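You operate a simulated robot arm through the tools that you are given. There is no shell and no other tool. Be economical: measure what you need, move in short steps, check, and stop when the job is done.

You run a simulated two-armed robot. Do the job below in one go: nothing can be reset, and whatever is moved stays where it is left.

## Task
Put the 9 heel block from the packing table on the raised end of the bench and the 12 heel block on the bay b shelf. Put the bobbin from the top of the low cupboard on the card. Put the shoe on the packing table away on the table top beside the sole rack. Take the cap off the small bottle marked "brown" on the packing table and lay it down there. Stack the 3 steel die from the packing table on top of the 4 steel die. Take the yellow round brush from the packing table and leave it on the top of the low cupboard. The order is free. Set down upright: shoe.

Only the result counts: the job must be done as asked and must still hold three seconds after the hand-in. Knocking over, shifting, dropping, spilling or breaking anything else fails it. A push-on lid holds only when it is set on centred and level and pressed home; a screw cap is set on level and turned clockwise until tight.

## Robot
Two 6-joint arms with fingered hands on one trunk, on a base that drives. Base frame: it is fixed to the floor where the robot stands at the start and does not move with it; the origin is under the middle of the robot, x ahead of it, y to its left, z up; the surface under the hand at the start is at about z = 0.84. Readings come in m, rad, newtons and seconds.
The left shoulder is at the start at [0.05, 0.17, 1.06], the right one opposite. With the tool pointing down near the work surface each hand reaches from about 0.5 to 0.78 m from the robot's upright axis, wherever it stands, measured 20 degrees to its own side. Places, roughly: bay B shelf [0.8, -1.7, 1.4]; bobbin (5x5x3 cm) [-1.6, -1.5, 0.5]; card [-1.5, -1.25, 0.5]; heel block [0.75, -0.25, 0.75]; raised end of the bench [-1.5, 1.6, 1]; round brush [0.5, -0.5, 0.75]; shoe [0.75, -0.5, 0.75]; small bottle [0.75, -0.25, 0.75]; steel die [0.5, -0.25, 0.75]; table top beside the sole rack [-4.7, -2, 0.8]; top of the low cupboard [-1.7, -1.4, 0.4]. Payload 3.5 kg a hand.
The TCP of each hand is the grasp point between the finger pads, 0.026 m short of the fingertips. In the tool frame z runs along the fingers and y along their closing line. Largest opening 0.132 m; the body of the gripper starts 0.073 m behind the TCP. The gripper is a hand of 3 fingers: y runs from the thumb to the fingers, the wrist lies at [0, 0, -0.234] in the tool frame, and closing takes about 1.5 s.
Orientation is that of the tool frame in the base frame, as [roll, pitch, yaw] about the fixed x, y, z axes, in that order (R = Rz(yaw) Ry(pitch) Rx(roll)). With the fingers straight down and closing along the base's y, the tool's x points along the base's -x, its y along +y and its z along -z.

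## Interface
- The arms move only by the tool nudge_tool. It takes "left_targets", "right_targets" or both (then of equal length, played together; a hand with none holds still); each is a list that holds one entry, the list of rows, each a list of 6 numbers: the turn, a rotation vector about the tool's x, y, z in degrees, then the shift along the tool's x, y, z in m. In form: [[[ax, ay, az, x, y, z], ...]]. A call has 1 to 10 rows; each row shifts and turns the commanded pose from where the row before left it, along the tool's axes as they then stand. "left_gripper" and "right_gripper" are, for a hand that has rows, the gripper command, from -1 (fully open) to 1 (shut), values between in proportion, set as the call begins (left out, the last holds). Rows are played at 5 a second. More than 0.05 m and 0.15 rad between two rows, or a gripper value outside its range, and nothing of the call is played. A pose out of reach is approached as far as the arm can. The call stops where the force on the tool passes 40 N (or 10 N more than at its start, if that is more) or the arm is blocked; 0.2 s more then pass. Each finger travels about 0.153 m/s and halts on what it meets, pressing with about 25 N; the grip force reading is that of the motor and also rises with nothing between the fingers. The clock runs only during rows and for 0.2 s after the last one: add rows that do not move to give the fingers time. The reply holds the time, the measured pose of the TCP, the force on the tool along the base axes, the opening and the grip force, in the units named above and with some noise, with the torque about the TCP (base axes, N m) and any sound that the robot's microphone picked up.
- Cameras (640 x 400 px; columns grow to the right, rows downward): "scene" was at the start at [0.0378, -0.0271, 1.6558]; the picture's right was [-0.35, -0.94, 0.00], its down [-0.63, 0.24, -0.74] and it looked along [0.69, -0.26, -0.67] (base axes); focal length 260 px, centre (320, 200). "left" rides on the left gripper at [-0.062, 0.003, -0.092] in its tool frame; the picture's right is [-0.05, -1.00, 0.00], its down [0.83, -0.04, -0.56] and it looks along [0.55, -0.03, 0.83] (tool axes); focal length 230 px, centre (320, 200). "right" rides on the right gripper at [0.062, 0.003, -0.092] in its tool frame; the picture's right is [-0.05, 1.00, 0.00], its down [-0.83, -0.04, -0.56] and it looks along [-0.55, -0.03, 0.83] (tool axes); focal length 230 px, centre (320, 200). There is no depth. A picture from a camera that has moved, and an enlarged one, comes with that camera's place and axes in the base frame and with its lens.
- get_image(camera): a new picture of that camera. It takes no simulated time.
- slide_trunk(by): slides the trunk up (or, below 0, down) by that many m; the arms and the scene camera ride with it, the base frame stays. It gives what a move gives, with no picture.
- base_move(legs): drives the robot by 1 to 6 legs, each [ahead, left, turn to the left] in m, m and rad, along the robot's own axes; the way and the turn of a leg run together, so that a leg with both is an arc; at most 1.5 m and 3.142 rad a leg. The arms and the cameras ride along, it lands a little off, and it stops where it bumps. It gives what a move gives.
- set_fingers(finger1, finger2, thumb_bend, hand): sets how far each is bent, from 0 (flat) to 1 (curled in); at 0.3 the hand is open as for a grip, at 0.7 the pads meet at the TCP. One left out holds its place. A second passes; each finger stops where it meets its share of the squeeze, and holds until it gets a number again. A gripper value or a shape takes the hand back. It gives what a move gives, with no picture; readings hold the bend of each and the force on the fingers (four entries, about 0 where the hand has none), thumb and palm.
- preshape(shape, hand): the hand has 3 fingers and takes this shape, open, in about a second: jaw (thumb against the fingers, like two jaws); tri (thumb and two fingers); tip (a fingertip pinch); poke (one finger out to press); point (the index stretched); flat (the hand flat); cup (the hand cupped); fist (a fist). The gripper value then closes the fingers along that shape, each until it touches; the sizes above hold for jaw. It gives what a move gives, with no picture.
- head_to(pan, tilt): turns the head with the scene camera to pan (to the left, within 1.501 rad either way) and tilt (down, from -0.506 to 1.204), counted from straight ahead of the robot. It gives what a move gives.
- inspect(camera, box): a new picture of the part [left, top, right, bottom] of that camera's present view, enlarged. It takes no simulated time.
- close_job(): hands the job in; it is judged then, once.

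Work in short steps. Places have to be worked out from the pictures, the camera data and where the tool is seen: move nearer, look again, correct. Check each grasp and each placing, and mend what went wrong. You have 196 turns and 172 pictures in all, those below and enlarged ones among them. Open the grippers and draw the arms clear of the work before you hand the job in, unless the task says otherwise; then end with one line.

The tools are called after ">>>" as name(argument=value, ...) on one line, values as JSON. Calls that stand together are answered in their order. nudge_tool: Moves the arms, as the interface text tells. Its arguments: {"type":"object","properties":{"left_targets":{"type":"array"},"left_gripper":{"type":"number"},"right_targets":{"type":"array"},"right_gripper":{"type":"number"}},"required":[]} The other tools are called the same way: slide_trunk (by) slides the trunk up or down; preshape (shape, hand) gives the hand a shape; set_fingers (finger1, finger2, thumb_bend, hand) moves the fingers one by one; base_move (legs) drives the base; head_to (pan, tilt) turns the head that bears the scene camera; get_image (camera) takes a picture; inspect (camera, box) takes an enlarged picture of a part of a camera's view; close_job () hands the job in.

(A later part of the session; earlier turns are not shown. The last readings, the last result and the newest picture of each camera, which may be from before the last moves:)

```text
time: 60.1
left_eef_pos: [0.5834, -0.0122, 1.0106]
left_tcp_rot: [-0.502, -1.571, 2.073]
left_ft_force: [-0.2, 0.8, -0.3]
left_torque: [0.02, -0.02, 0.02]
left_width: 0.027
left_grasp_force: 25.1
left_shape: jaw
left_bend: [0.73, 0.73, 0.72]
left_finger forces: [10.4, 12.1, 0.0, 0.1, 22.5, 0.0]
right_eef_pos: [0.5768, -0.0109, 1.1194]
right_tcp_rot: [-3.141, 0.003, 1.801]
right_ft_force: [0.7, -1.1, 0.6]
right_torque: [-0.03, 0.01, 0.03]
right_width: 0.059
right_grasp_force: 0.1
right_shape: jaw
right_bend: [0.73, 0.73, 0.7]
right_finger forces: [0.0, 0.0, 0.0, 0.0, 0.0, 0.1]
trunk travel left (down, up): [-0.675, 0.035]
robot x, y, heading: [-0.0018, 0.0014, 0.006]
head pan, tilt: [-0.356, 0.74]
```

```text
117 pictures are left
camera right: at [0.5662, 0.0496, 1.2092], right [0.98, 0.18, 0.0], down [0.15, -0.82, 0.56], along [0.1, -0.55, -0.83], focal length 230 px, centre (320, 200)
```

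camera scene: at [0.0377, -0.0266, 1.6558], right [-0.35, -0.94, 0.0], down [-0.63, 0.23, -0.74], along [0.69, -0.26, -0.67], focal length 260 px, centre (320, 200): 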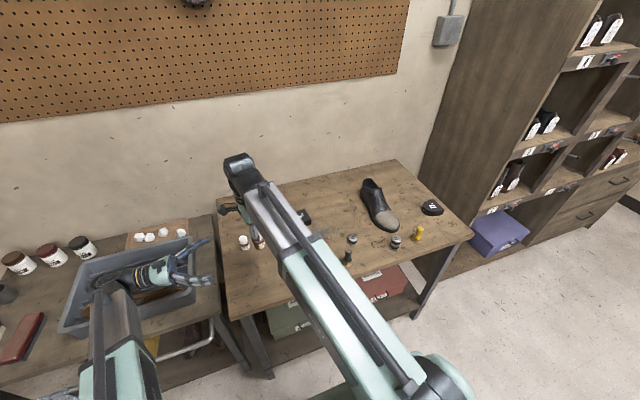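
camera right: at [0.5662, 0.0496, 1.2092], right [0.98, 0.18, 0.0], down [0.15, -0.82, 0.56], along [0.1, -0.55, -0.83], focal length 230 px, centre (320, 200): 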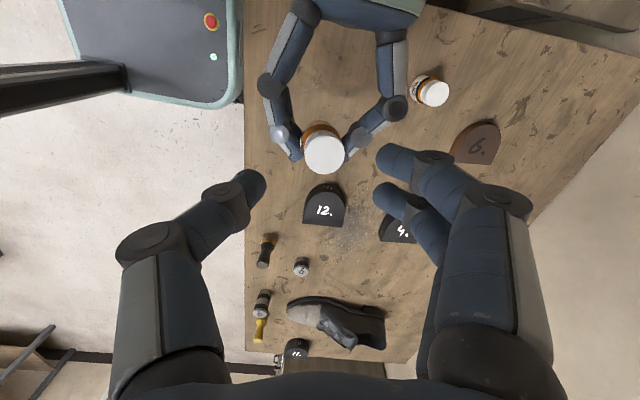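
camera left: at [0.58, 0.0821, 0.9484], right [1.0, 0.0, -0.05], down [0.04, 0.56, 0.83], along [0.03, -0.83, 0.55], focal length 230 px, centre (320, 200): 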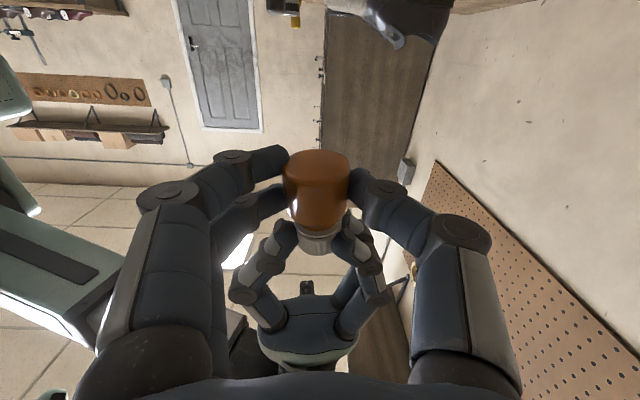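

I check the bottle's tilt and cap position closely from both cameras.

>>> inspect(camera="right", box=[250, 90, 410, 210])

>>> inspect(camera="left", box=[200, 120, 440, 300])

```text
3.33 times, centred on (330, 150) of right
camera zoom: at [0.5662, 0.0496, 1.2092], right [0.98, 0.18, 0.0], down [0.15, -0.82, 0.56], along [0.1, -0.55, -0.83], focal length 767 px, centre (287, 367)
```

zoom: 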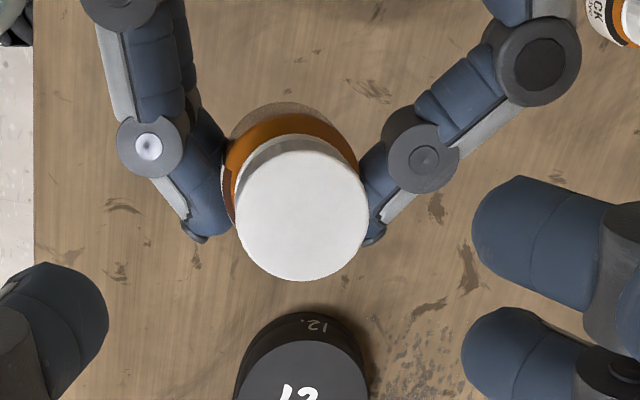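

```text
2.22 times, centred on (320, 210) of left
camera zoom: at [0.58, 0.0821, 0.9484], right [1.0, 0.0, -0.05], down [0.04, 0.56, 0.83], along [0.03, -0.83, 0.55], focal length 511 px, centre (320, 178)
```

zoom: 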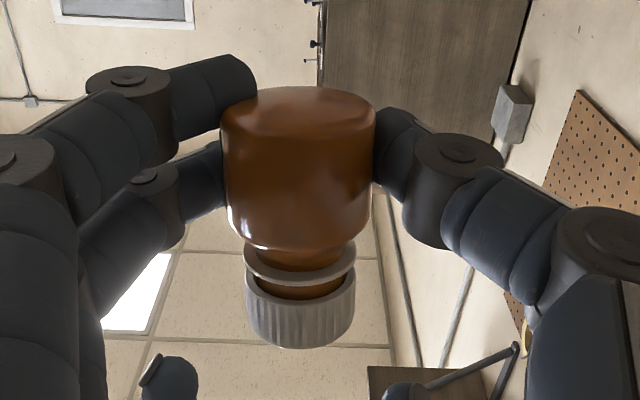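

The bottle leaned about 20° toward the left palm (cap top at y≈-0.0105). I rotate the left hand by -18° about its closing line to straighten it and move the right hand over.

>>> nudge_tool(left_targets=[[[0, -6, 0, 0, 0, 0], [0, -6, 0, 0, 0, 0], [0, -6, 0, 0, 0, 0], [0, 0, 0, 0, 0, 0]]], right_targets=[[[0, 0, 0, -0.0143, 0, 0], [0, 0, 0, 0, 0, 0], [0, 0, 0, 0, 0, 0], [0, 0, 0, 0, 0, 0]]])

>>> inspect(camera="right", box=[250, 90, 410, 210])

>>> inspect(camera="left", box=[200, 120, 440, 300])

```text
time: 61.1
left_eef_pos: [0.5829, -0.0107, 1.01]
left_tcp_rot: [3.139, -1.256, -1.57]
left_ft_force: [0.6, 0.1, -0.7]
left_torque: [0.05, -0.02, -0.03]
left_width: 0.0272
left_grasp_force: 24.6
left_shape: jaw
left_bend: [0.73, 0.73, 0.72]
left_finger forces: [10.6, 12.1, 0.0, 0.0, 22.5, 0.0]
right_eef_pos: [0.5797, -0.0236, 1.119]
right_tcp_rot: [-3.141, 0.004, 1.801]
right_ft_force: [-0.7, 0.7, -0.1]
right_torque: [-0.03, -0.02, -0.01]
right_width: 0.0588
right_grasp_force: 0.1
right_shape: jaw
right_bend: [0.73, 0.73, 0.7]
right_finger forces: [0.0, 0.1, 0.0, 0.1, 0.0, 0.1]
trunk travel left (down, up): [-0.675, 0.035]
robot x, y, heading: [0.0053, 0.0001, -0.003]
head pan, tilt: [-0.356, 0.74]
```

```text
3.33 times, centred on (330, 150) of right
camera zoom: at [0.5696, 0.036, 1.21], right [0.98, 0.18, 0.0], down [0.15, -0.82, 0.56], along [0.1, -0.55, -0.83], focal length 767 px, centre (287, 367)
```

zoom: 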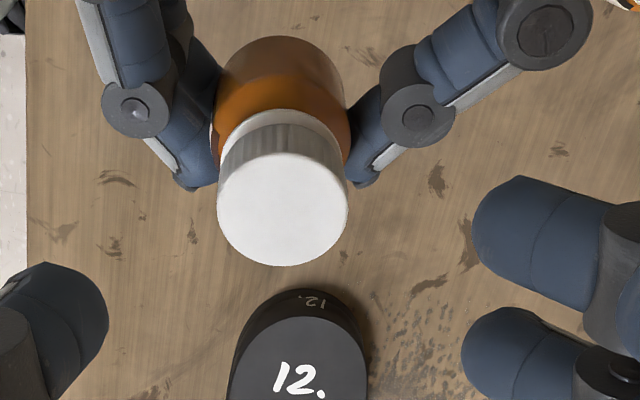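

```text
2.22 times, centred on (320, 210) of left
camera zoom: at [0.5793, 0.096, 0.9803], right [1.0, 0.02, -0.05], down [0.04, 0.27, 0.96], along [0.03, -0.96, 0.27], focal length 511 px, centre (320, 178)
```

zoom: 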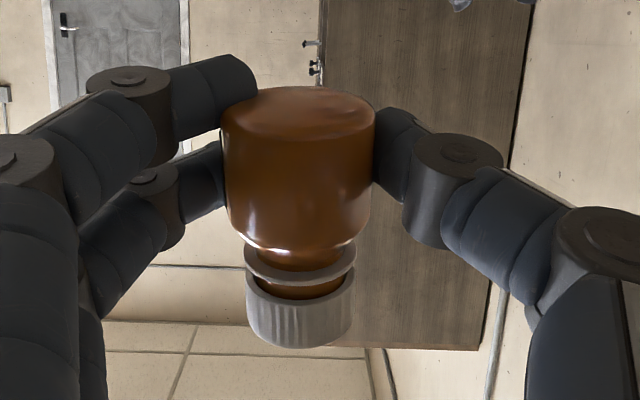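

Slight over-correction (~5°). I turn the left back 5° and lower the right hand onto the cap.

>>> nudge_tool(left_targets=[[[0, 5, 0, 0, 0, 0], [0, 0, 0, 0, 0, 0], [0, 0, 0, 0, 0, 0], [0, 0, 0, 0, 0, 0], [0, 0, 0, 0, 0, 0]]], right_targets=[[[0, 0, 0, 0, 0, 0], [0, 0, 0, 0, 0, 0.02], [0, 0, 0, 0, 0, 0.02], [0, 0, 0, 0, 0, 0.015], [0, 0, 0, 0, 0, 0]]])

>>> inspect(camera="right", box=[240, 110, 400, 230])

```text
time: 62.3
left_eef_pos: [0.5827, -0.0123, 1.0102]
left_tcp_rot: [3.141, -1.343, -1.572]
left_ft_force: [-0.4, 0.1, -0.7]
left_torque: [0.02, -0.02, -0.01]
left_width: 0.0273
left_grasp_force: 24.8
left_shape: jaw
left_bend: [0.73, 0.73, 0.72]
left_finger forces: [10.8, 12.1, 0.1, 0.0, 22.3, 0.0]
right_eef_pos: [0.5788, -0.0249, 1.064]
right_tcp_rot: [-3.141, 0.005, 1.802]
right_ft_force: [-0.7, -0.5, -0.1]
right_torque: [-0.01, 0.0, 0.04]
right_width: 0.0588
right_grasp_force: 0.0
right_shape: jaw
right_bend: [0.73, 0.73, 0.7]
right_finger forces: [0.0, 0.1, 0.1, 0.1, 0.0, 0.0]
trunk travel left (down, up): [-0.675, 0.035]
robot x, y, heading: [0.0024, 0.001, -0.001]
head pan, tilt: [-0.356, 0.74]
```

```text
3.33 times, centred on (320, 170) of right
camera zoom: at [0.5695, 0.0354, 1.1546], right [0.98, 0.18, 0.0], down [0.15, -0.82, 0.56], along [0.1, -0.55, -0.83], focal length 767 px, centre (320, 300)
```

zoom: 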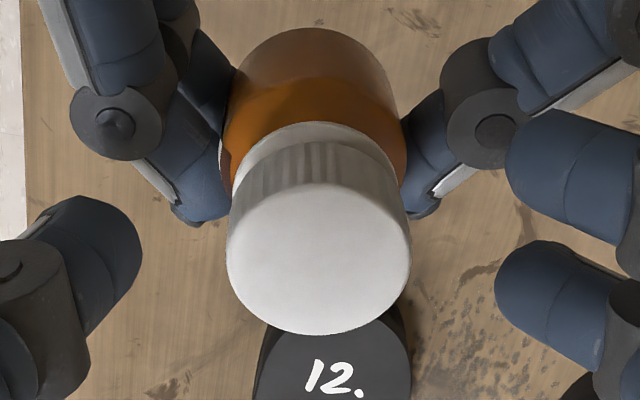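

Nearly centred; shift 3 mm, close and make the second stroke.

>>> nudge_tool(right_targets=[[[0, 0, 0, 0.003, 0, 0], [0, 0, 0, 0, 0, 0], [0, 0, 0, 0, 0, 0], [0, 0, 0, 0, 0, 0], [0, 0, 0, 0, 0, 0], [0, 0, -8, 0, 0, -0.0003], [0, 0, -8, 0, 0, -0.0003], [0, 0, -8, 0, 0, -0.0003]]], right_gripper=1)

>>> inspect(camera="right", box=[200, 80, 440, 240])

```text
time: 64.1
left_eef_pos: [0.5831, -0.0123, 1.0098]
left_tcp_rot: [3.14, -1.346, -1.572]
left_ft_force: [0.3, 0.4, -0.4]
left_torque: [-0.04, -0.01, -0.01]
left_width: 0.0267
left_grasp_force: 25.3
left_shape: jaw
left_bend: [0.73, 0.73, 0.72]
left_finger forces: [10.7, 12.5, 0.1, 0.0, 22.7, 0.0]
right_eef_pos: [0.5789, -0.0222, 1.0637]
right_tcp_rot: [-3.141, 0.002, 2.224]
right_ft_force: [-0.7, 0.0, 1.1]
right_torque: [-0.02, 0.0, -0.02]
right_width: 0.019
right_grasp_force: 25.3
right_shape: jaw
right_bend: [0.72, 0.72, 0.7]
right_finger forces: [11.7, 12.7, 0.0, 0.0, 22.2, 0.0]
trunk travel left (down, up): [-0.675, 0.035]
robot x, y, heading: [0.0023, 0.0038, 0.001]
head pan, tilt: [-0.356, 0.74]
```

```text
2.50 times, centred on (320, 160) of right
camera zoom: at [0.5444, 0.0285, 1.1558], right [0.82, 0.57, 0.0], down [0.47, -0.68, 0.56], along [0.31, -0.46, -0.83], focal length 575 px, centre (320, 300)
```

zoom: 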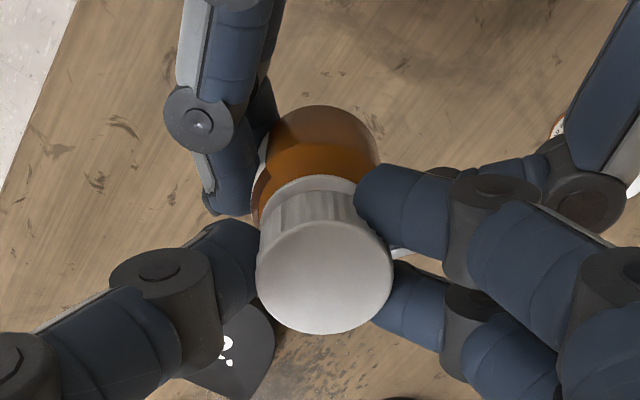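

Forces are almost zero, so the cap may already be loose. I try lifting gently.

>>> nudge_tool(right_targets=[[[0, 0, -8, 0, 0, -0.001], [0, 0, -8, 0, 0, -0.001], [0, 0, -8, 0, 0, -0.001], [0, 0, 0, 0, 0, -0.003], [0, 0, 0, 0, 0, 0]]])

>>> inspect(camera="left", box=[200, 120, 440, 300])

```text
time: 65.3
left_eef_pos: [0.582, -0.0118, 1.0098]
left_tcp_rot: [3.141, -1.346, -1.57]
left_ft_force: [-1.4, 0.6, 0.2]
left_torque: [0.0, 0.02, -0.02]
left_width: 0.0271
left_grasp_force: 25.3
left_shape: jaw
left_bend: [0.73, 0.73, 0.72]
left_finger forces: [10.8, 12.5, 0.1, 0.1, 22.7, 0.0]
right_eef_pos: [0.5789, -0.0232, 1.071]
right_tcp_rot: [-3.14, 0.001, 2.642]
right_ft_force: [0.7, -0.9, -0.5]
right_torque: [0.0, 0.0, 0.0]
right_width: 0.019
right_grasp_force: 25.7
right_shape: jaw
right_bend: [0.72, 0.72, 0.7]
right_finger forces: [11.6, 12.9, 0.0, 0.1, 22.1, 0.0]
trunk travel left (down, up): [-0.675, 0.035]
robot x, y, heading: [-0.0017, -0.0054, -0.001]
head pan, tilt: [-0.356, 0.74]
```

```text
2.22 times, centred on (320, 210) of left
camera zoom: at [0.5793, 0.0926, 0.9708], right [1.0, 0.01, -0.05], down [0.04, 0.35, 0.93], along [0.03, -0.94, 0.35], focal length 511 px, centre (320, 178)
```

zoom: 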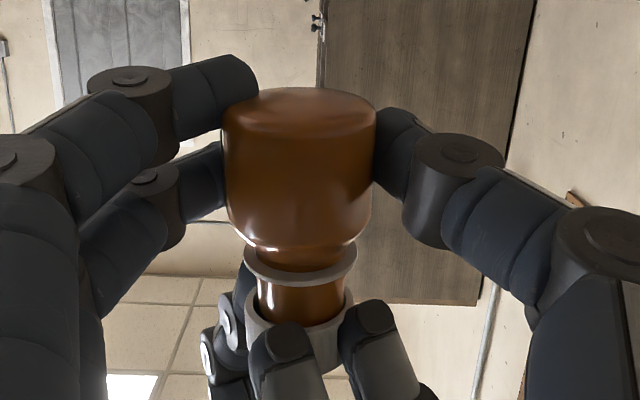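

The cap is off. I lift it clear and carry it toward (0.70,-0.29) on the table.

>>> nudge_tool(right_targets=[[[0, 0, 0, 0, 0, -0.02], [0, 0, 0, 0, 0, -0.02], [0, 0, 0, 0, 0, -0.02], [0, 0, -8, 0, 0, 0], [0, 0, -8, 0, 0, 0], [0, 0, -8, 0, 0, 0], [0, 0, -4.6, 0, 0, 0], [0, 0, 0, -0.018, -0.04, 0], [0, 0, 0, -0.018, -0.04, 0], [0, 0, 0, -0.018, -0.04, 0]]])

>>> nudge_tool(right_targets=[[[0, 0, 0, -0.018, -0.04, 0], [0, 0, 0, -0.018, -0.04, 0], [0, 0, 0, -0.018, -0.04, 0], [0, 0, 0, -0.012, -0.025, 0.03], [0, 0, 0, 0, 0, 0.04], [0, 0, 0, 0, 0, 0.04], [0, 0, 0, 0, 0, 0.04], [0, 0, 0, 0, 0, 0.04], [0, 0, 0, 0, 0, 0]]])

>>> get_image(camera="right")

>>> get_image(camera="scene")

```text
time: 67.5
left_eef_pos: [0.5821, -0.0113, 1.0105]
left_tcp_rot: [3.141, -1.344, -1.57]
left_ft_force: [-0.7, 0.9, -0.6]
left_torque: [0.0, 0.0, -0.01]
left_width: 0.0266
left_grasp_force: 24.7
left_shape: jaw
left_bend: [0.73, 0.73, 0.72]
left_finger forces: [10.6, 12.8, 0.0, 0.0, 22.8, 0.0]
right_eef_pos: [0.6335, -0.1428, 1.1296]
right_tcp_rot: [-3.138, 0.0, 3.141]
right_ft_force: [-0.3, -0.8, -0.1]
right_torque: [0.0, 0.0, 0.01]
right_width: 0.0188
right_grasp_force: 24.9
right_shape: jaw
right_bend: [0.72, 0.72, 0.7]
right_finger forces: [12.0, 12.9, 0.1, 0.0, 22.1, 0.0]
trunk travel left (down, up): [-0.675, 0.035]
robot x, y, heading: [0.0017, 0.0036, 0.003]
head pan, tilt: [-0.356, 0.74]
```

```text
time: 69.5
left_eef_pos: [0.582, -0.0108, 1.0109]
left_tcp_rot: [3.141, -1.344, -1.571]
left_ft_force: [-0.4, 0.5, 0.2]
left_torque: [0.0, -0.02, -0.01]
left_width: 0.0271
left_grasp_force: 25.2
left_shape: jaw
left_bend: [0.73, 0.73, 0.72]
left_finger forces: [10.6, 12.8, 0.0, 0.1, 22.9, 0.0]
right_eef_pos: [0.6996, -0.2881, 0.9388]
right_tcp_rot: [-3.138, 0.001, 3.141]
right_ft_force: [-0.2, -0.8, 0.3]
right_torque: [-0.02, -0.01, -0.01]
right_width: 0.0187
right_grasp_force: 25.6
right_shape: jaw
right_bend: [0.72, 0.72, 0.7]
right_finger forces: [12.4, 13.2, 0.0, 0.0, 22.0, 0.0]
trunk travel left (down, up): [-0.675, 0.035]
robot x, y, heading: [0.0032, -0.0007, -0.0]
head pan, tilt: [-0.356, 0.74]
```

```text
109 pictures are left
camera right: at [0.6386, -0.2853, 1.0312], right [0.05, 1.0, 0.0], down [0.83, -0.04, 0.56], along [0.56, -0.03, -0.83], focal length 230 px, centre (320, 200)
```

right: 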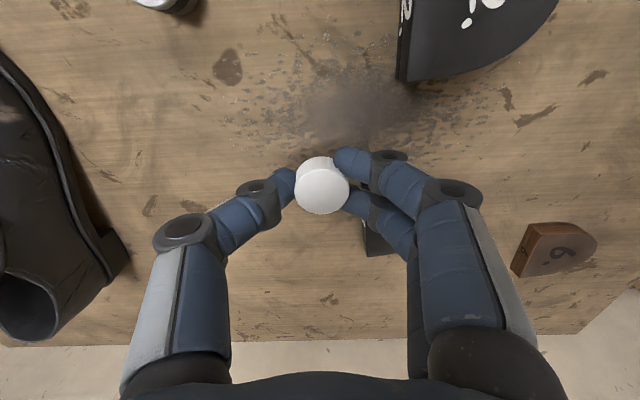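

```text
108 pictures are left
camera scene: at [0.0377, -0.027, 1.6559], right [-0.35, -0.94, 0.0], down [-0.63, 0.24, -0.74], along [0.69, -0.26, -0.67], focal length 260 px, centre (320, 200)
```

scene: 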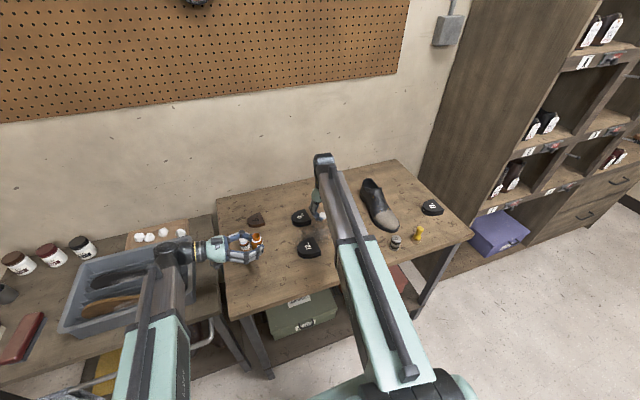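

The 9 block is close at +x/+y, so I shift to y≈-0.31 and lower the cap to the table.

>>> nudge_tool(right_targets=[[[0, 0, 0, 0.005, -0.022, 0.02], [0, 0, 0, 0, 0, 0.03], [0, 0, 0, 0, 0, 0.013], [0, 0, 0, 0, 0, 0.006], [0, 0, 0, 0, 0, 0.004], [0, 0, 0, 0, 0, 0.003], [0, 0, 0, 0, 0, 0]]])

```text
time: 71.1
left_eef_pos: [0.5823, -0.012, 1.0108]
left_tcp_rot: [-3.136, -1.343, -1.576]
left_ft_force: [0.2, 0.2, -1.0]
left_torque: [0.01, -0.01, 0.02]
left_width: 0.0271
left_grasp_force: 25.5
left_shape: jaw
left_bend: [0.73, 0.73, 0.72]
left_finger forces: [10.7, 12.8, 0.1, 0.1, 22.9, 0.0]
right_eef_pos: [0.6938, -0.3091, 0.8675]
right_tcp_rot: [-3.139, 0.004, 3.14]
right_ft_force: [3.7, -1.2, 21.6]
right_torque: [-0.14, -0.14, 0.0]
right_width: 0.0195
right_grasp_force: 24.8
right_shape: jaw
right_bend: [0.73, 0.73, 0.7]
right_finger forces: [16.4, 20.3, 0.0, 0.1, 34.9, 0.0]
trunk travel left (down, up): [-0.675, 0.035]
robot x, y, heading: [-0.0003, 0.0005, 0.0]
head pan, tilt: [-0.356, 0.74]
```

Cap touches the table. I release and rise.

>>> nudge_tool(right_targets=[[[0, 0, 0, 0, 0, -0.002], [0, 0, 0, 0, 0, 0], [0, 0, 0, 0, 0, 0], [0, 0, 0, 0, 0, -0.03], [0, 0, 0, 0, 0, -0.04], [0, 0, 0, 0, 0, -0.04], [0, 0, 0, 0, 0, -0.04], [0, 0, 0, 0, 0, -0.04], [0, 0, 0, 0, 0, -0.04]]], right_gripper=0.2)

>>> get_image(camera="right")

```text
time: 73.1
left_eef_pos: [0.5816, -0.0131, 1.0094]
left_tcp_rot: [3.141, -1.343, -1.571]
left_ft_force: [1.0, 0.3, -0.4]
left_torque: [0.01, -0.03, -0.01]
left_width: 0.0269
left_grasp_force: 25.1
left_shape: jaw
left_bend: [0.73, 0.73, 0.72]
left_finger forces: [10.6, 12.8, 0.0, 0.0, 22.7, 0.0]
right_eef_pos: [0.694, -0.3095, 1.0955]
right_tcp_rot: [-3.138, 0.0, 3.14]
right_ft_force: [0.3, -0.1, 0.4]
right_torque: [0.0, 0.01, 0.0]
right_width: 0.0524
right_grasp_force: 0.1
right_shape: jaw
right_bend: [0.73, 0.73, 0.7]
right_finger forces: [0.1, 0.0, 0.0, 0.0, 0.0, 0.0]
trunk travel left (down, up): [-0.675, 0.035]
robot x, y, heading: [-0.0048, 0.0024, 0.004]
head pan, tilt: [-0.356, 0.74]
```

```text
107 pictures are left
camera right: at [0.6319, -0.3057, 1.1876], right [0.05, 1.0, 0.0], down [0.83, -0.04, 0.56], along [0.56, -0.03, -0.83], focal length 230 px, centre (320, 200)
```

right: 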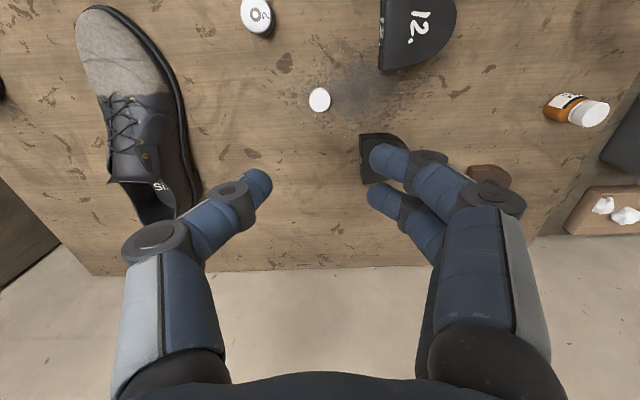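

Cap lies on the table. Now the right hand returns over the open bottle to take it by the neck.

>>> nudge_tool(right_targets=[[[0, 0, 0, 0.0163, 0.0409, -0.005], [0, 0, 0, 0.0163, 0.0409, -0.005], [0, 0, 0, 0.0163, 0.0409, -0.005], [0, 0, 0, 0.0163, 0.0409, -0.005], [0, 0, 0, 0.0163, 0.0409, -0.005], [0, 0, 0, 0.0163, 0.0409, 0], [0, 0, 0, 0.0163, 0.0409, 0], [0, 0, 8, 0, 0, 0], [0, 0, 8, 0, 0, 0], [0, 0, 8, 0, 0, 0]]])

>>> nudge_tool(right_targets=[[[0, 0, 8, 0, 0, 0], [0, 0, 8, 0, 0, 0], [0, 0, 8, 0, 0, 0], [0, 0, 8, 0, 0, 0], [0, 0, 8, 0, 0, 0], [0, 0, 8, 0, 0, 0], [0, 0, 5, 0, 0, 0], [0, 0, 0, 0, 0, 0]]])

>>> get_image(camera="right")

```text
time: 75.3
left_eef_pos: [0.5819, -0.0113, 1.011]
left_tcp_rot: [-3.141, -1.343, -1.57]
left_ft_force: [0.5, 0.0, -0.6]
left_torque: [-0.02, 0.02, -0.02]
left_width: 0.0268
left_grasp_force: 25.7
left_shape: jaw
left_bend: [0.73, 0.73, 0.72]
left_finger forces: [10.6, 12.7, 0.1, 0.0, 22.8, 0.0]
right_eef_pos: [0.5801, -0.0206, 1.1211]
right_tcp_rot: [-3.139, 0.002, 2.719]
right_ft_force: [-1.1, 0.6, -0.5]
right_torque: [0.0, 0.02, 0.01]
right_width: 0.0523
right_grasp_force: 0.0
right_shape: jaw
right_bend: [0.73, 0.73, 0.7]
right_finger forces: [0.0, 0.0, 0.1, 0.0, 0.0, 0.1]
trunk travel left (down, up): [-0.675, 0.035]
robot x, y, heading: [0.0025, 0.0019, 0.001]
head pan, tilt: [-0.356, 0.74]
```

```text
time: 77.1
left_eef_pos: [0.5826, -0.0112, 1.0099]
left_tcp_rot: [-3.141, -1.344, -1.571]
left_ft_force: [-0.2, -0.3, 0.0]
left_torque: [-0.02, -0.05, -0.03]
left_width: 0.0269
left_grasp_force: 25.2
left_shape: jaw
left_bend: [0.73, 0.73, 0.72]
left_finger forces: [10.6, 12.8, 0.1, 0.0, 22.8, 0.1]
right_eef_pos: [0.5802, -0.0228, 1.1223]
right_tcp_rot: [-3.141, 0.003, 1.793]
right_ft_force: [-0.2, 0.1, -0.1]
right_torque: [0.03, 0.02, 0.02]
right_width: 0.0526
right_grasp_force: 0.1
right_shape: jaw
right_bend: [0.73, 0.73, 0.7]
right_finger forces: [0.1, 0.0, 0.0, 0.1, 0.0, 0.0]
trunk travel left (down, up): [-0.675, 0.035]
robot x, y, heading: [0.001, 0.0008, -0.003]
head pan, tilt: [-0.356, 0.74]
```

```text
106 pictures are left
camera right: at [0.5703, 0.0379, 1.2121], right [0.99, 0.17, 0.0], down [0.14, -0.82, 0.56], along [0.1, -0.55, -0.83], focal length 230 px, centre (320, 200)
```

right: 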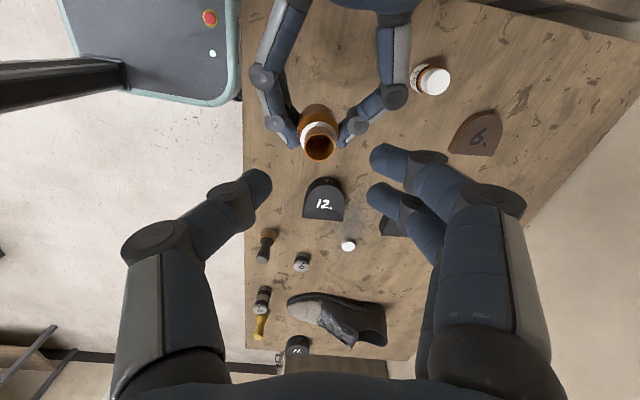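

Bottle mouth at (0.581,-0.0247). Descend to z≈1.061 and close gently on the neck.

>>> nudge_tool(right_targets=[[[0, 0, 0, -0.001, 0.001, 0.02], [0, 0, 0, 0, 0, 0.02], [0, 0, 0, 0, 0, 0.02], [0, 0, 0, 0, 0, 0]]])

>>> inspect(camera="right", box=[240, 110, 400, 230])

```text
time: 78.1
left_eef_pos: [0.5818, -0.012, 1.0106]
left_tcp_rot: [3.141, -1.343, -1.571]
left_ft_force: [-0.8, -0.1, -1.1]
left_torque: [0.01, -0.01, -0.03]
left_width: 0.0267
left_grasp_force: 25.2
left_shape: jaw
left_bend: [0.73, 0.73, 0.72]
left_finger forces: [10.6, 12.8, 0.0, 0.0, 22.8, 0.0]
right_eef_pos: [0.5806, -0.0234, 1.0607]
right_tcp_rot: [-3.142, 0.003, 1.796]
right_ft_force: [-0.1, 0.6, -0.3]
right_torque: [-0.02, -0.01, 0.0]
right_width: 0.0521
right_grasp_force: 0.1
right_shape: jaw
right_bend: [0.73, 0.73, 0.7]
right_finger forces: [0.1, 0.0, 0.1, 0.0, 0.0, 0.1]
trunk travel left (down, up): [-0.675, 0.035]
robot x, y, heading: [0.0009, -0.0016, -0.005]
head pan, tilt: [-0.356, 0.74]
```

```text
3.33 times, centred on (320, 170) of right
camera zoom: at [0.5712, 0.0369, 1.152], right [0.98, 0.17, 0.0], down [0.14, -0.82, 0.56], along [0.1, -0.55, -0.83], focal length 767 px, centre (320, 300)
```

zoom: 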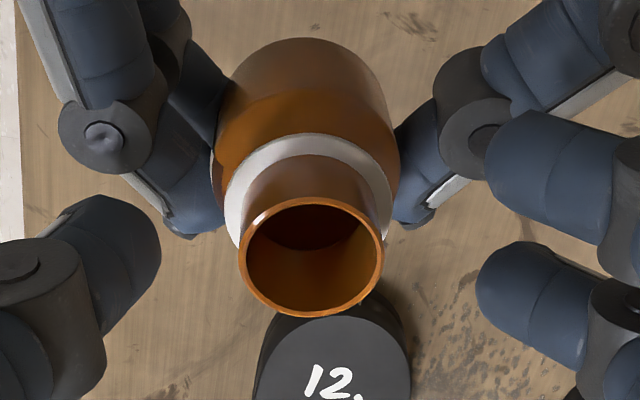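

Centred. Close on the neck.

>>> nudge_tool(right_targets=[[[0, 0, 0, 0, 0, 0], [0, 0, 0, 0, 0, 0], [0, 0, 0, 0, 0, 0], [0, 0, 0, 0, 0, 0], [0, 0, 0, 0, 0, 0]]], right_gripper=1)

>>> inspect(camera="right", box=[240, 110, 400, 230])

```text
time: 79.3
left_eef_pos: [0.5829, -0.0121, 1.0107]
left_tcp_rot: [3.141, -1.343, -1.571]
left_ft_force: [-0.1, 0.8, 1.8]
left_torque: [-0.04, -0.01, -0.03]
left_width: 0.0267
left_grasp_force: 25.4
left_shape: jaw
left_bend: [0.74, 0.73, 0.72]
left_finger forces: [10.9, 12.3, 0.0, 0.0, 22.3, 0.0]
right_eef_pos: [0.5808, -0.0242, 1.0608]
right_tcp_rot: [3.141, 0.004, 1.796]
right_ft_force: [0.5, 0.2, -1.9]
right_torque: [0.01, -0.02, 0.02]
right_width: 0.0124
right_grasp_force: 25.0
right_shape: jaw
right_bend: [0.71, 0.71, 0.7]
right_finger forces: [12.9, 11.5, 0.0, 0.0, 22.1, 0.1]
trunk travel left (down, up): [-0.675, 0.035]
robot x, y, heading: [0.0005, 0.0005, -0.0]
head pan, tilt: [-0.356, 0.74]
```

```text
3.33 times, centred on (320, 170) of right
camera zoom: at [0.5713, 0.0369, 1.1521], right [0.98, 0.17, 0.0], down [0.14, -0.82, 0.56], along [0.1, -0.55, -0.83], focal length 767 px, centre (320, 300)
```

zoom: 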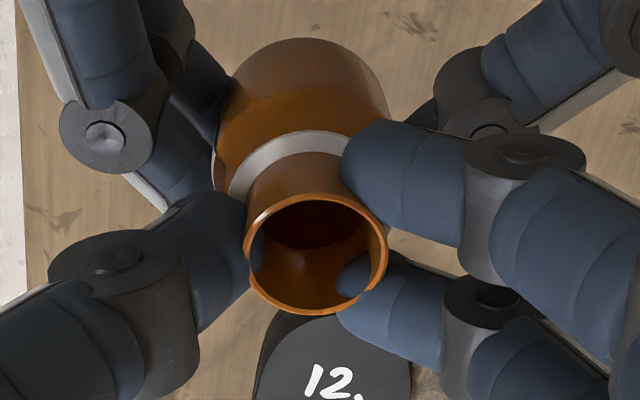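

Secure on three fingers. The left opens and backs away.

>>> nudge_tool(left_targets=[[[0, 0, 0, 0, 0, 0], [0, 0, 0, 0, 0, 0], [0, 0, 0, 0, 0, 0], [0, 0, 0, 0, 0, 0], [0, 0, 0, 0, 0, -0.03], [0, 0, 0, 0, 0, -0.04], [0, 0, 0, 0, 0, -0.04], [0, 0, 0, 0, 0, -0.04], [0, 0, 0, 0, 0, -0.04], [0, 0, 0, 0, 0, -0.04]]], left_gripper=-0.8)

>>> get_image(camera="right")

```text
time: 81.5
left_eef_pos: [0.5832, 0.2137, 1.0612]
left_tcp_rot: [3.14, -1.343, -1.571]
left_ft_force: [0.8, -0.2, -0.6]
left_torque: [0.01, -0.01, 0.0]
left_width: 0.1189
left_grasp_force: 0.1
left_shape: jaw
left_bend: [0.48, 0.48, 0.44]
left_finger forces: [0.0, 0.1, 0.0, 0.0, 0.1, 0.0]
right_eef_pos: [0.5807, -0.0245, 1.0609]
right_tcp_rot: [3.141, 0.003, 1.796]
right_ft_force: [-0.2, 0.0, 0.5]
right_torque: [0.01, 0.01, 0.02]
right_width: 0.0122
right_grasp_force: 24.6
right_shape: jaw
right_bend: [0.71, 0.71, 0.7]
right_finger forces: [13.3, 11.8, 0.1, 0.0, 22.2, 0.0]
trunk travel left (down, up): [-0.675, 0.035]
robot x, y, heading: [-0.0023, 0.0003, -0.003]
head pan, tilt: [-0.356, 0.74]
```

```text
103 pictures are left
camera right: at [0.5712, 0.0371, 1.1521], right [0.98, 0.17, 0.0], down [0.14, -0.82, 0.56], along [0.1, -0.55, -0.83], focal length 230 px, centre (320, 200)
```

right: 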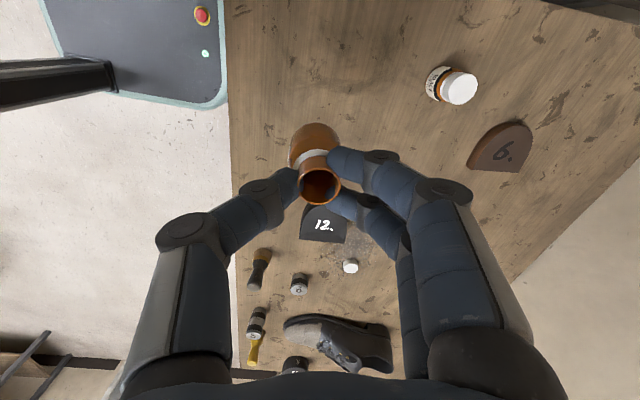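

I set the bottle at the free spot near (0.56,0.03): lateral, then down with slow final steps.

>>> nudge_tool(right_targets=[[[0, 0, 0, 0.03, -0.004, 0.01], [0, 0, 0, 0.028, -0.003, 0.02], [0, 0, 0, 0, 0, 0.035], [0, 0, 0, 0, 0, 0.035], [0, 0, 0, 0, 0, 0.035], [0, 0, 0, 0, 0, 0.005], [0, 0, 0, 0, 0, 0]]])

>>> nudge_tool(right_targets=[[[0, 0, 0, 0, 0, 0.004], [0, 0, 0, 0, 0, 0.003], [0, 0, 0, 0, 0, 0.003], [0, 0, 0, 0, 0, 0.002], [0, 0, 0, 0, 0, 0]]])

>>> get_image(camera="right")

```text
time: 83.1
left_eef_pos: [0.5826, 0.214, 1.0606]
left_tcp_rot: [3.14, -1.344, -1.572]
left_ft_force: [0.3, 0.0, 0.3]
left_torque: [-0.01, 0.0, 0.01]
left_width: 0.119
left_grasp_force: 0.1
left_shape: jaw
left_bend: [0.48, 0.48, 0.44]
left_finger forces: [0.0, 0.0, 0.0, 0.0, 0.1, 0.0]
right_eef_pos: [0.5597, 0.0315, 0.9197]
right_tcp_rot: [-3.141, 0.004, 1.796]
right_ft_force: [-0.1, -0.1, -0.5]
right_torque: [-0.02, 0.01, 0.0]
right_width: 0.0122
right_grasp_force: 25.2
right_shape: jaw
right_bend: [0.71, 0.71, 0.7]
right_finger forces: [13.3, 12.0, 0.1, 0.0, 22.0, 0.0]
trunk travel left (down, up): [-0.675, 0.035]
robot x, y, heading: [0.0034, 0.0019, 0.0]
head pan, tilt: [-0.356, 0.74]
```

```text
time: 84.3
left_eef_pos: [0.5835, 0.2128, 1.0604]
left_tcp_rot: [3.14, -1.345, -1.57]
left_ft_force: [-0.3, -0.8, 0.0]
left_torque: [0.01, -0.02, 0.0]
left_width: 0.1189
left_grasp_force: 0.0
left_shape: jaw
left_bend: [0.48, 0.48, 0.44]
left_finger forces: [0.0, 0.0, 0.0, 0.1, 0.0, 0.0]
right_eef_pos: [0.5622, 0.0316, 0.9075]
right_tcp_rot: [-3.141, 0.006, 1.796]
right_ft_force: [0.2, -0.6, 0.2]
right_torque: [0.03, 0.01, -0.01]
right_width: 0.0121
right_grasp_force: 25.0
right_shape: jaw
right_bend: [0.71, 0.71, 0.7]
right_finger forces: [13.5, 11.9, 0.1, 0.0, 22.1, 0.1]
trunk travel left (down, up): [-0.675, 0.035]
robot x, y, heading: [0.0018, -0.0005, -0.001]
head pan, tilt: [-0.356, 0.74]
```

```text
102 pictures are left
camera right: at [0.5522, 0.0924, 0.9996], right [0.98, 0.17, 0.0], down [0.14, -0.82, 0.56], along [0.1, -0.55, -0.83], focal length 230 px, centre (320, 200)
```

right: 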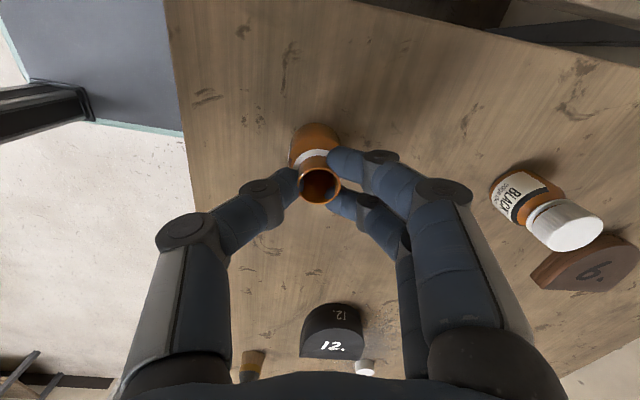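

No contact yet; a few more small steps down.

>>> nudge_tool(right_targets=[[[0, 0, 0, 0, 0, 0.002], [0, 0, 0, 0, 0, 0.002], [0, 0, 0, 0, 0, 0.002], [0, 0, 0, 0, 0, 0]]])

```text
time: 85.3
left_eef_pos: [0.5808, 0.2148, 1.062]
left_tcp_rot: [-3.14, -1.345, -1.575]
left_ft_force: [-0.4, -0.3, -0.6]
left_torque: [-0.02, -0.01, 0.02]
left_width: 0.1187
left_grasp_force: 0.0
left_shape: jaw
left_bend: [0.48, 0.48, 0.44]
left_finger forces: [0.1, 0.1, 0.0, 0.1, 0.1, 0.0]
right_eef_pos: [0.5624, 0.0322, 0.9045]
right_tcp_rot: [3.137, 0.001, 1.795]
right_ft_force: [0.4, 2.1, 15.5]
right_torque: [0.05, -0.17, 0.03]
right_width: 0.0122
right_grasp_force: 24.3
right_shape: jaw
right_bend: [0.71, 0.71, 0.7]
right_finger forces: [17.9, 17.4, 0.0, 0.0, 25.9, 0.0]
trunk travel left (down, up): [-0.675, 0.035]
robot x, y, heading: [-0.0001, -0.0026, -0.003]
head pan, tilt: [-0.356, 0.74]
```

Contact at 15 N. Relieve, open, and rise.

>>> nudge_tool(right_targets=[[[0, 0, 0, 0, 0, -0.001], [0, 0, 0, 0, 0, 0], [0, 0, 0, 0, 0, 0], [0, 0, 0, 0, 0, 0], [0, 0, 0, 0, 0, -0.03], [0, 0, 0, 0, 0, -0.04], [0, 0, 0, 0, 0, -0.04], [0, 0, 0, 0, 0, -0.04]]], right_gripper=0.1)

>>> get_image(camera="right")

```text
time: 87.1
left_eef_pos: [0.5833, 0.2135, 1.0607]
left_tcp_rot: [-3.139, -1.343, -1.57]
left_ft_force: [-0.4, -0.8, -0.2]
left_torque: [0.01, -0.02, 0.02]
left_width: 0.1188
left_grasp_force: 0.0
left_shape: jaw
left_bend: [0.48, 0.48, 0.44]
left_finger forces: [0.0, 0.0, 0.1, 0.0, 0.0, 0.1]
right_eef_pos: [0.5603, 0.0306, 1.0548]
right_tcp_rot: [-3.141, 0.004, 1.797]
right_ft_force: [0.2, -0.2, -0.1]
right_torque: [0.01, 0.01, 0.01]
right_width: 0.059
right_grasp_force: 0.1
right_shape: jaw
right_bend: [0.73, 0.73, 0.7]
right_finger forces: [0.0, 0.0, 0.1, 0.0, 0.1, 0.0]
trunk travel left (down, up): [-0.675, 0.035]
robot x, y, heading: [-0.0029, -0.0004, 0.004]
head pan, tilt: [-0.356, 0.74]
```

```text
101 pictures are left
camera right: at [0.5498, 0.0919, 1.1464], right [0.98, 0.17, 0.0], down [0.14, -0.82, 0.56], along [0.1, -0.55, -0.83], focal length 230 px, centre (320, 200)
```

right: 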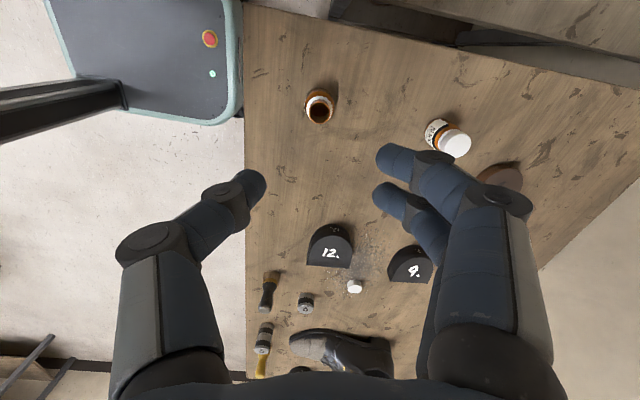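

The brown bottle stands open and its cap lies on the table. Next the heel blocks: I drive 6 cm ahead to gain reach, then bring the right hand over the 9 block.

>>> base_move(legs=[[0.06, 0, 0]])

>>> nudge_tool(right_targets=[[[0, 0, 5, -0.046, 0.015, 0], [0, 0, 0, -0.046, 0.015, 0], [0, 0, 0, -0.046, 0.015, 0], [0, 0, 0, -0.046, 0.015, 0], [0, 0, 0, -0.046, 0.015, 0], [0, 0, 0, -0.046, 0.015, 0], [0, 0, 0, 0, 0, 0]]], right_gripper=-0.4)

>>> get_image(camera="right")

```text
time: 88.1
left_eef_pos: [0.6445, 0.2124, 1.0594]
left_tcp_rot: [3.135, -1.343, -1.562]
left_ft_force: [0.1, -0.8, -1.1]
left_torque: [0.0, -0.02, -0.04]
left_width: 0.1188
left_grasp_force: 0.1
left_shape: jaw
left_bend: [0.48, 0.48, 0.44]
left_finger forces: [0.0, 0.0, 0.0, 0.1, 0.0, 0.1]
right_eef_pos: [0.6222, 0.0317, 1.0541]
right_tcp_rot: [-3.14, 0.001, 1.797]
right_ft_force: [0.2, 0.9, -0.1]
right_torque: [-0.04, 0.03, 0.02]
right_width: 0.0589
right_grasp_force: 0.1
right_shape: jaw
right_bend: [0.73, 0.73, 0.7]
right_finger forces: [0.1, 0.1, 0.0, 0.0, 0.1, 0.0]
trunk travel left (down, up): [-0.675, 0.035]
robot x, y, heading: [0.0605, -0.0016, 0.001]
head pan, tilt: [-0.356, 0.74]
```

```text
time: 89.7
left_eef_pos: [0.6427, 0.2137, 1.061]
left_tcp_rot: [3.139, -1.344, -1.57]
left_ft_force: [-0.5, -1.1, 0.2]
left_torque: [0.01, 0.03, -0.01]
left_width: 0.1187
left_grasp_force: 0.2
left_shape: jaw
left_bend: [0.48, 0.48, 0.44]
left_finger forces: [0.0, 0.1, 0.1, 0.0, 0.0, 0.0]
right_eef_pos: [0.7514, -0.2259, 1.0533]
right_tcp_rot: [-3.141, 0.004, 1.709]
right_ft_force: [0.7, 0.0, 0.6]
right_torque: [0.0, -0.02, -0.01]
right_width: 0.092
right_grasp_force: 0.0
right_shape: jaw
right_bend: [0.68, 0.68, 0.64]
right_finger forces: [0.0, 0.1, 0.0, 0.0, 0.0, 0.0]
trunk travel left (down, up): [-0.675, 0.035]
robot x, y, heading: [0.0591, -0.0009, 0.001]
head pan, tilt: [-0.356, 0.74]
```

```text
100 pictures are left
camera right: at [0.7464, -0.1643, 1.1446], right [1.0, 0.09, 0.0], down [0.07, -0.83, 0.56], along [0.05, -0.56, -0.83], focal length 230 px, centre (320, 200)
```

right: 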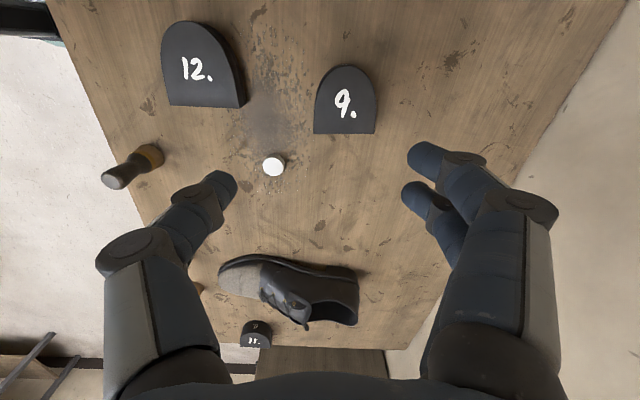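

Block 9 is at (0.781,-0.22), about 7×7 cm and aligned with the hand. I open to 0.11, move over and descend to z≈0.90 to check.

>>> nudge_tool(right_targets=[[[0, 0, 0, 0, 0.03, 0], [0, 0, 0, 0, 0, 0.04], [0, 0, 0, 0, 0, 0.04], [0, 0, 0, 0, 0, 0.04], [0, 0, 0, 0, 0, 0.03], [0, 0, 0, 0, 0, 0]]], right_gripper=-0.65)

>>> get_image(camera="right")

```text
time: 91.1
left_eef_pos: [0.6422, 0.2123, 1.0608]
left_tcp_rot: [-3.142, -1.345, -1.573]
left_ft_force: [-0.4, -0.1, 0.9]
left_torque: [0.01, 0.0, 0.01]
left_width: 0.1186
left_grasp_force: 0.1
left_shape: jaw
left_bend: [0.48, 0.48, 0.44]
left_finger forces: [0.0, 0.1, 0.1, 0.1, 0.0, 0.0]
right_eef_pos: [0.7804, -0.2221, 0.9049]
right_tcp_rot: [-3.141, 0.004, 1.71]
right_ft_force: [0.5, -0.4, -0.5]
right_torque: [0.02, 0.03, 0.0]
right_width: 0.1086
right_grasp_force: 0.2
right_shape: jaw
right_bend: [0.57, 0.57, 0.53]
right_finger forces: [0.0, 0.0, 0.0, 0.1, 0.0, 0.1]
trunk travel left (down, up): [-0.675, 0.035]
robot x, y, heading: [0.0643, 0.0047, 0.002]
head pan, tilt: [-0.356, 0.74]
```

```text
99 pictures are left
camera right: at [0.7767, -0.1599, 0.9961], right [1.0, 0.09, 0.0], down [0.07, -0.83, 0.56], along [0.05, -0.56, -0.83], focal length 230 px, centre (320, 200)
```

right: 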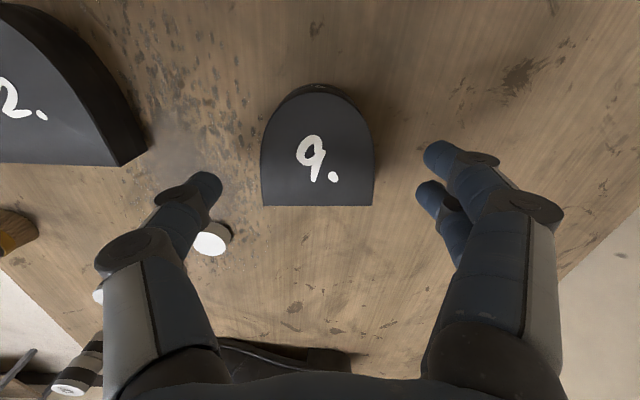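

Well centred. Descend and close.

>>> nudge_tool(right_targets=[[[0, 0, 0, 0, 0, 0.02], [0, 0, 0, 0, 0, 0.016], [0, 0, 0, 0, 0, 0]]])

>>> nudge_tool(right_targets=[[[0, 0, 0, 0, 0, 0], [0, 0, 0, 0, 0, 0], [0, 0, 0, 0, 0, 0], [0, 0, 0, 0, 0, 0], [0, 0, 0, 0, 0, 0], [0, 0, 0, 0, 0, -0.03], [0, 0, 0, 0, 0, -0.04], [0, 0, 0, 0, 0, -0.04], [0, 0, 0, 0, 0, -0.04], [0, 0, 0, 0, 0, -0.04]]], right_gripper=1)

>>> get_image(camera="right")

```text
time: 91.9
left_eef_pos: [0.6427, 0.2136, 1.0606]
left_tcp_rot: [-3.141, -1.344, -1.568]
left_ft_force: [0.6, 0.1, 0.0]
left_torque: [0.0, 0.0, -0.01]
left_width: 0.1187
left_grasp_force: 0.0
left_shape: jaw
left_bend: [0.48, 0.48, 0.44]
left_finger forces: [0.0, 0.0, 0.0, 0.0, 0.0, 0.0]
right_eef_pos: [0.7827, -0.2221, 0.8696]
right_tcp_rot: [-3.141, 0.004, 1.71]
right_ft_force: [-0.3, -0.1, -0.1]
right_torque: [0.0, -0.03, 0.01]
right_width: 0.1087
right_grasp_force: 0.1
right_shape: jaw
right_bend: [0.57, 0.57, 0.53]
right_finger forces: [0.0, 0.0, 0.1, 0.0, 0.0, 0.1]
trunk travel left (down, up): [-0.675, 0.035]
robot x, y, heading: [0.0619, 0.0026, 0.0]
head pan, tilt: [-0.356, 0.74]
```

```text
time: 94.1
left_eef_pos: [0.6423, 0.2144, 1.0606]
left_tcp_rot: [-3.14, -1.344, -1.572]
left_ft_force: [-0.3, 0.6, 0.5]
left_torque: [-0.01, 0.0, 0.02]
left_width: 0.1187
left_grasp_force: 0.0
left_shape: jaw
left_bend: [0.48, 0.48, 0.44]
left_finger forces: [0.0, 0.0, 0.0, 0.0, 0.0, 0.1]
right_eef_pos: [0.7799, -0.2217, 1.0617]
right_tcp_rot: [3.141, 0.003, 1.71]
right_ft_force: [0.1, -0.2, -1.7]
right_torque: [0.04, -0.02, -0.01]
right_width: 0.0642
right_grasp_force: 25.5
right_shape: jaw
right_bend: [0.73, 0.73, 0.7]
right_finger forces: [11.2, 11.4, 0.1, 0.1, 22.3, 0.0]
trunk travel left (down, up): [-0.675, 0.035]
robot x, y, heading: [0.0591, 0.0042, 0.004]
head pan, tilt: [-0.356, 0.74]
```

```text
98 pictures are left
camera right: at [0.7763, -0.1611, 1.1527], right [1.0, 0.09, 0.0], down [0.07, -0.83, 0.56], along [0.05, -0.56, -0.83], focal length 230 px, centre (320, 200)
```

right: 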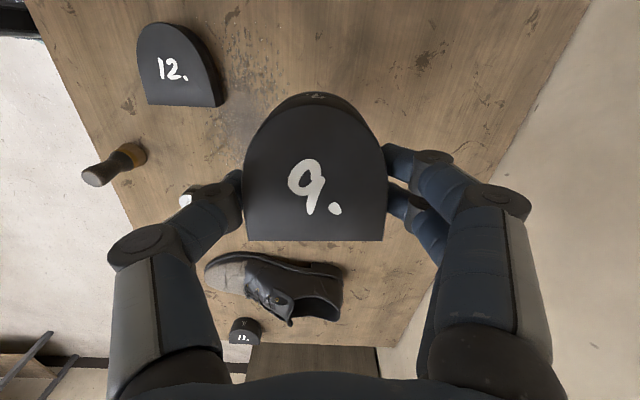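

Block 9 is held. I move it to the right side while the left hand turns back to pointing down.

>>> nudge_tool(left_targets=[[[0, -8, 0, 0, 0, 0], [0, -8, 0, 0, 0, 0], [0, -8, 0, 0, 0, 0], [0, -8, 0, 0, 0, 0], [0, -8, 0, 0, 0, 0], [0, -8, 0, 0, 0, 0], [0, -8, 0, 0, 0, 0], [0, -8, 0, 0, 0, 0], [0, -8, 0, 0, 0, 0], [0, -5, 0, 0, 0, 0]]], right_targets=[[[0, 0, 0, -0.0365, -0.028, 0], [0, 0, 0, -0.0365, -0.028, 0], [0, 0, 0, -0.0365, -0.028, 0], [0, 0, 0, -0.0365, -0.028, 0], [0, 0, 0, -0.0365, -0.028, 0], [0, 0, 0, -0.0365, -0.028, 0], [0, 0, 0, -0.0365, -0.028, 0], [0, 0, 0, 0, 0, 0], [0, 0, 0, 0, 0, 0], [0, 0, 0, 0, 0, 0]]])

>>> nudge_tool(left_targets=[[[0, 0, -7, 0.045, 0.002, 0], [0, 0, 0, 0.045, 0.0, 0], [0, 0, 0, 0.045, 0.0, 0], [0, 0, 0, 0.045, 0, 0], [0, 0, 0, 0.045, 0, 0], [0, 0, 0, 0.045, 0, 0], [0, 0, 0, 0.045, 0, 0], [0, 0, 0, 0.045, 0, 0], [0, 0, 0, 0, 0, 0]]], left_gripper=-0.65)

>>> get_image(camera="left")

```text
time: 96.3
left_eef_pos: [0.6401, 0.2368, 1.0592]
left_tcp_rot: [3.141, 0.001, -1.577]
left_ft_force: [-0.1, -0.6, -0.3]
left_torque: [0.01, 0.01, -0.01]
left_width: 0.1188
left_grasp_force: 0.1
left_shape: jaw
left_bend: [0.48, 0.48, 0.44]
left_finger forces: [0.0, 0.1, 0.1, 0.1, 0.0, 0.1]
left hand out of reach, approached as far as the arm can: row 9, 10
right_eef_pos: [0.6202, -0.504, 1.0612]
right_tcp_rot: [-3.141, 0.0, 1.71]
right_ft_force: [0.3, 0.5, -1.8]
right_torque: [0.0, 0.02, -0.03]
right_width: 0.0643
right_grasp_force: 24.8
right_shape: jaw
right_bend: [0.73, 0.73, 0.7]
right_finger forces: [11.3, 11.3, 0.1, 0.0, 22.3, 0.0]
trunk travel left (down, up): [-0.675, 0.035]
robot x, y, heading: [0.0602, 0.0002, 0.001]
head pan, tilt: [-0.356, 0.74]
```

```text
time: 98.3
left_eef_pos: [0.6221, 0.2181, 1.0589]
left_tcp_rot: [-3.138, -0.006, -1.604]
left_ft_force: [0.1, 0.3, 0.8]
left_torque: [0.01, 0.02, 0.03]
left_width: 0.1089
left_grasp_force: 0.1
left_shape: jaw
left_bend: [0.57, 0.57, 0.53]
left_finger forces: [0.1, 0.1, 0.1, 0.0, 0.0, 0.0]
left hand out of reach, approached as far as the arm can: row 1, 2, 3, 4, 5, 6, 7, 8
right_eef_pos: [0.6207, -0.5039, 1.061]
right_tcp_rot: [3.141, 0.002, 1.711]
right_ft_force: [0.1, 0.6, -1.3]
right_torque: [-0.01, -0.01, -0.01]
right_width: 0.0643
right_grasp_force: 25.0
right_shape: jaw
right_bend: [0.73, 0.73, 0.7]
right_finger forces: [11.2, 11.3, 0.1, 0.0, 22.4, 0.1]
trunk travel left (down, up): [-0.675, 0.035]
robot x, y, heading: [0.058, -0.0029, -0.003]
head pan, tilt: [-0.356, 0.74]
```

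```text
97 pictures are left
camera left: at [0.6207, 0.2819, 1.1498], right [1.0, 0.02, 0.0], down [0.01, -0.83, 0.56], along [0.01, -0.56, -0.83], focal length 230 px, centre (320, 200)
```

left: 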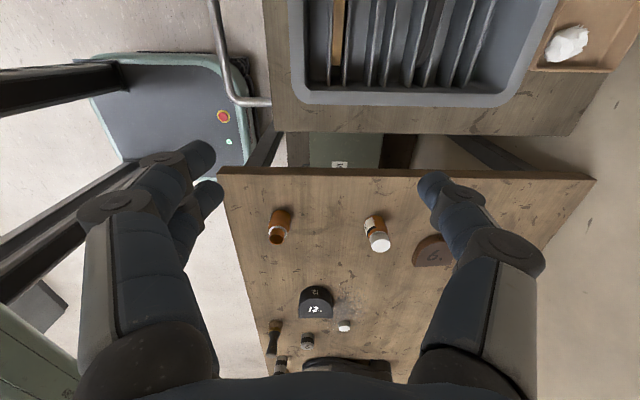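

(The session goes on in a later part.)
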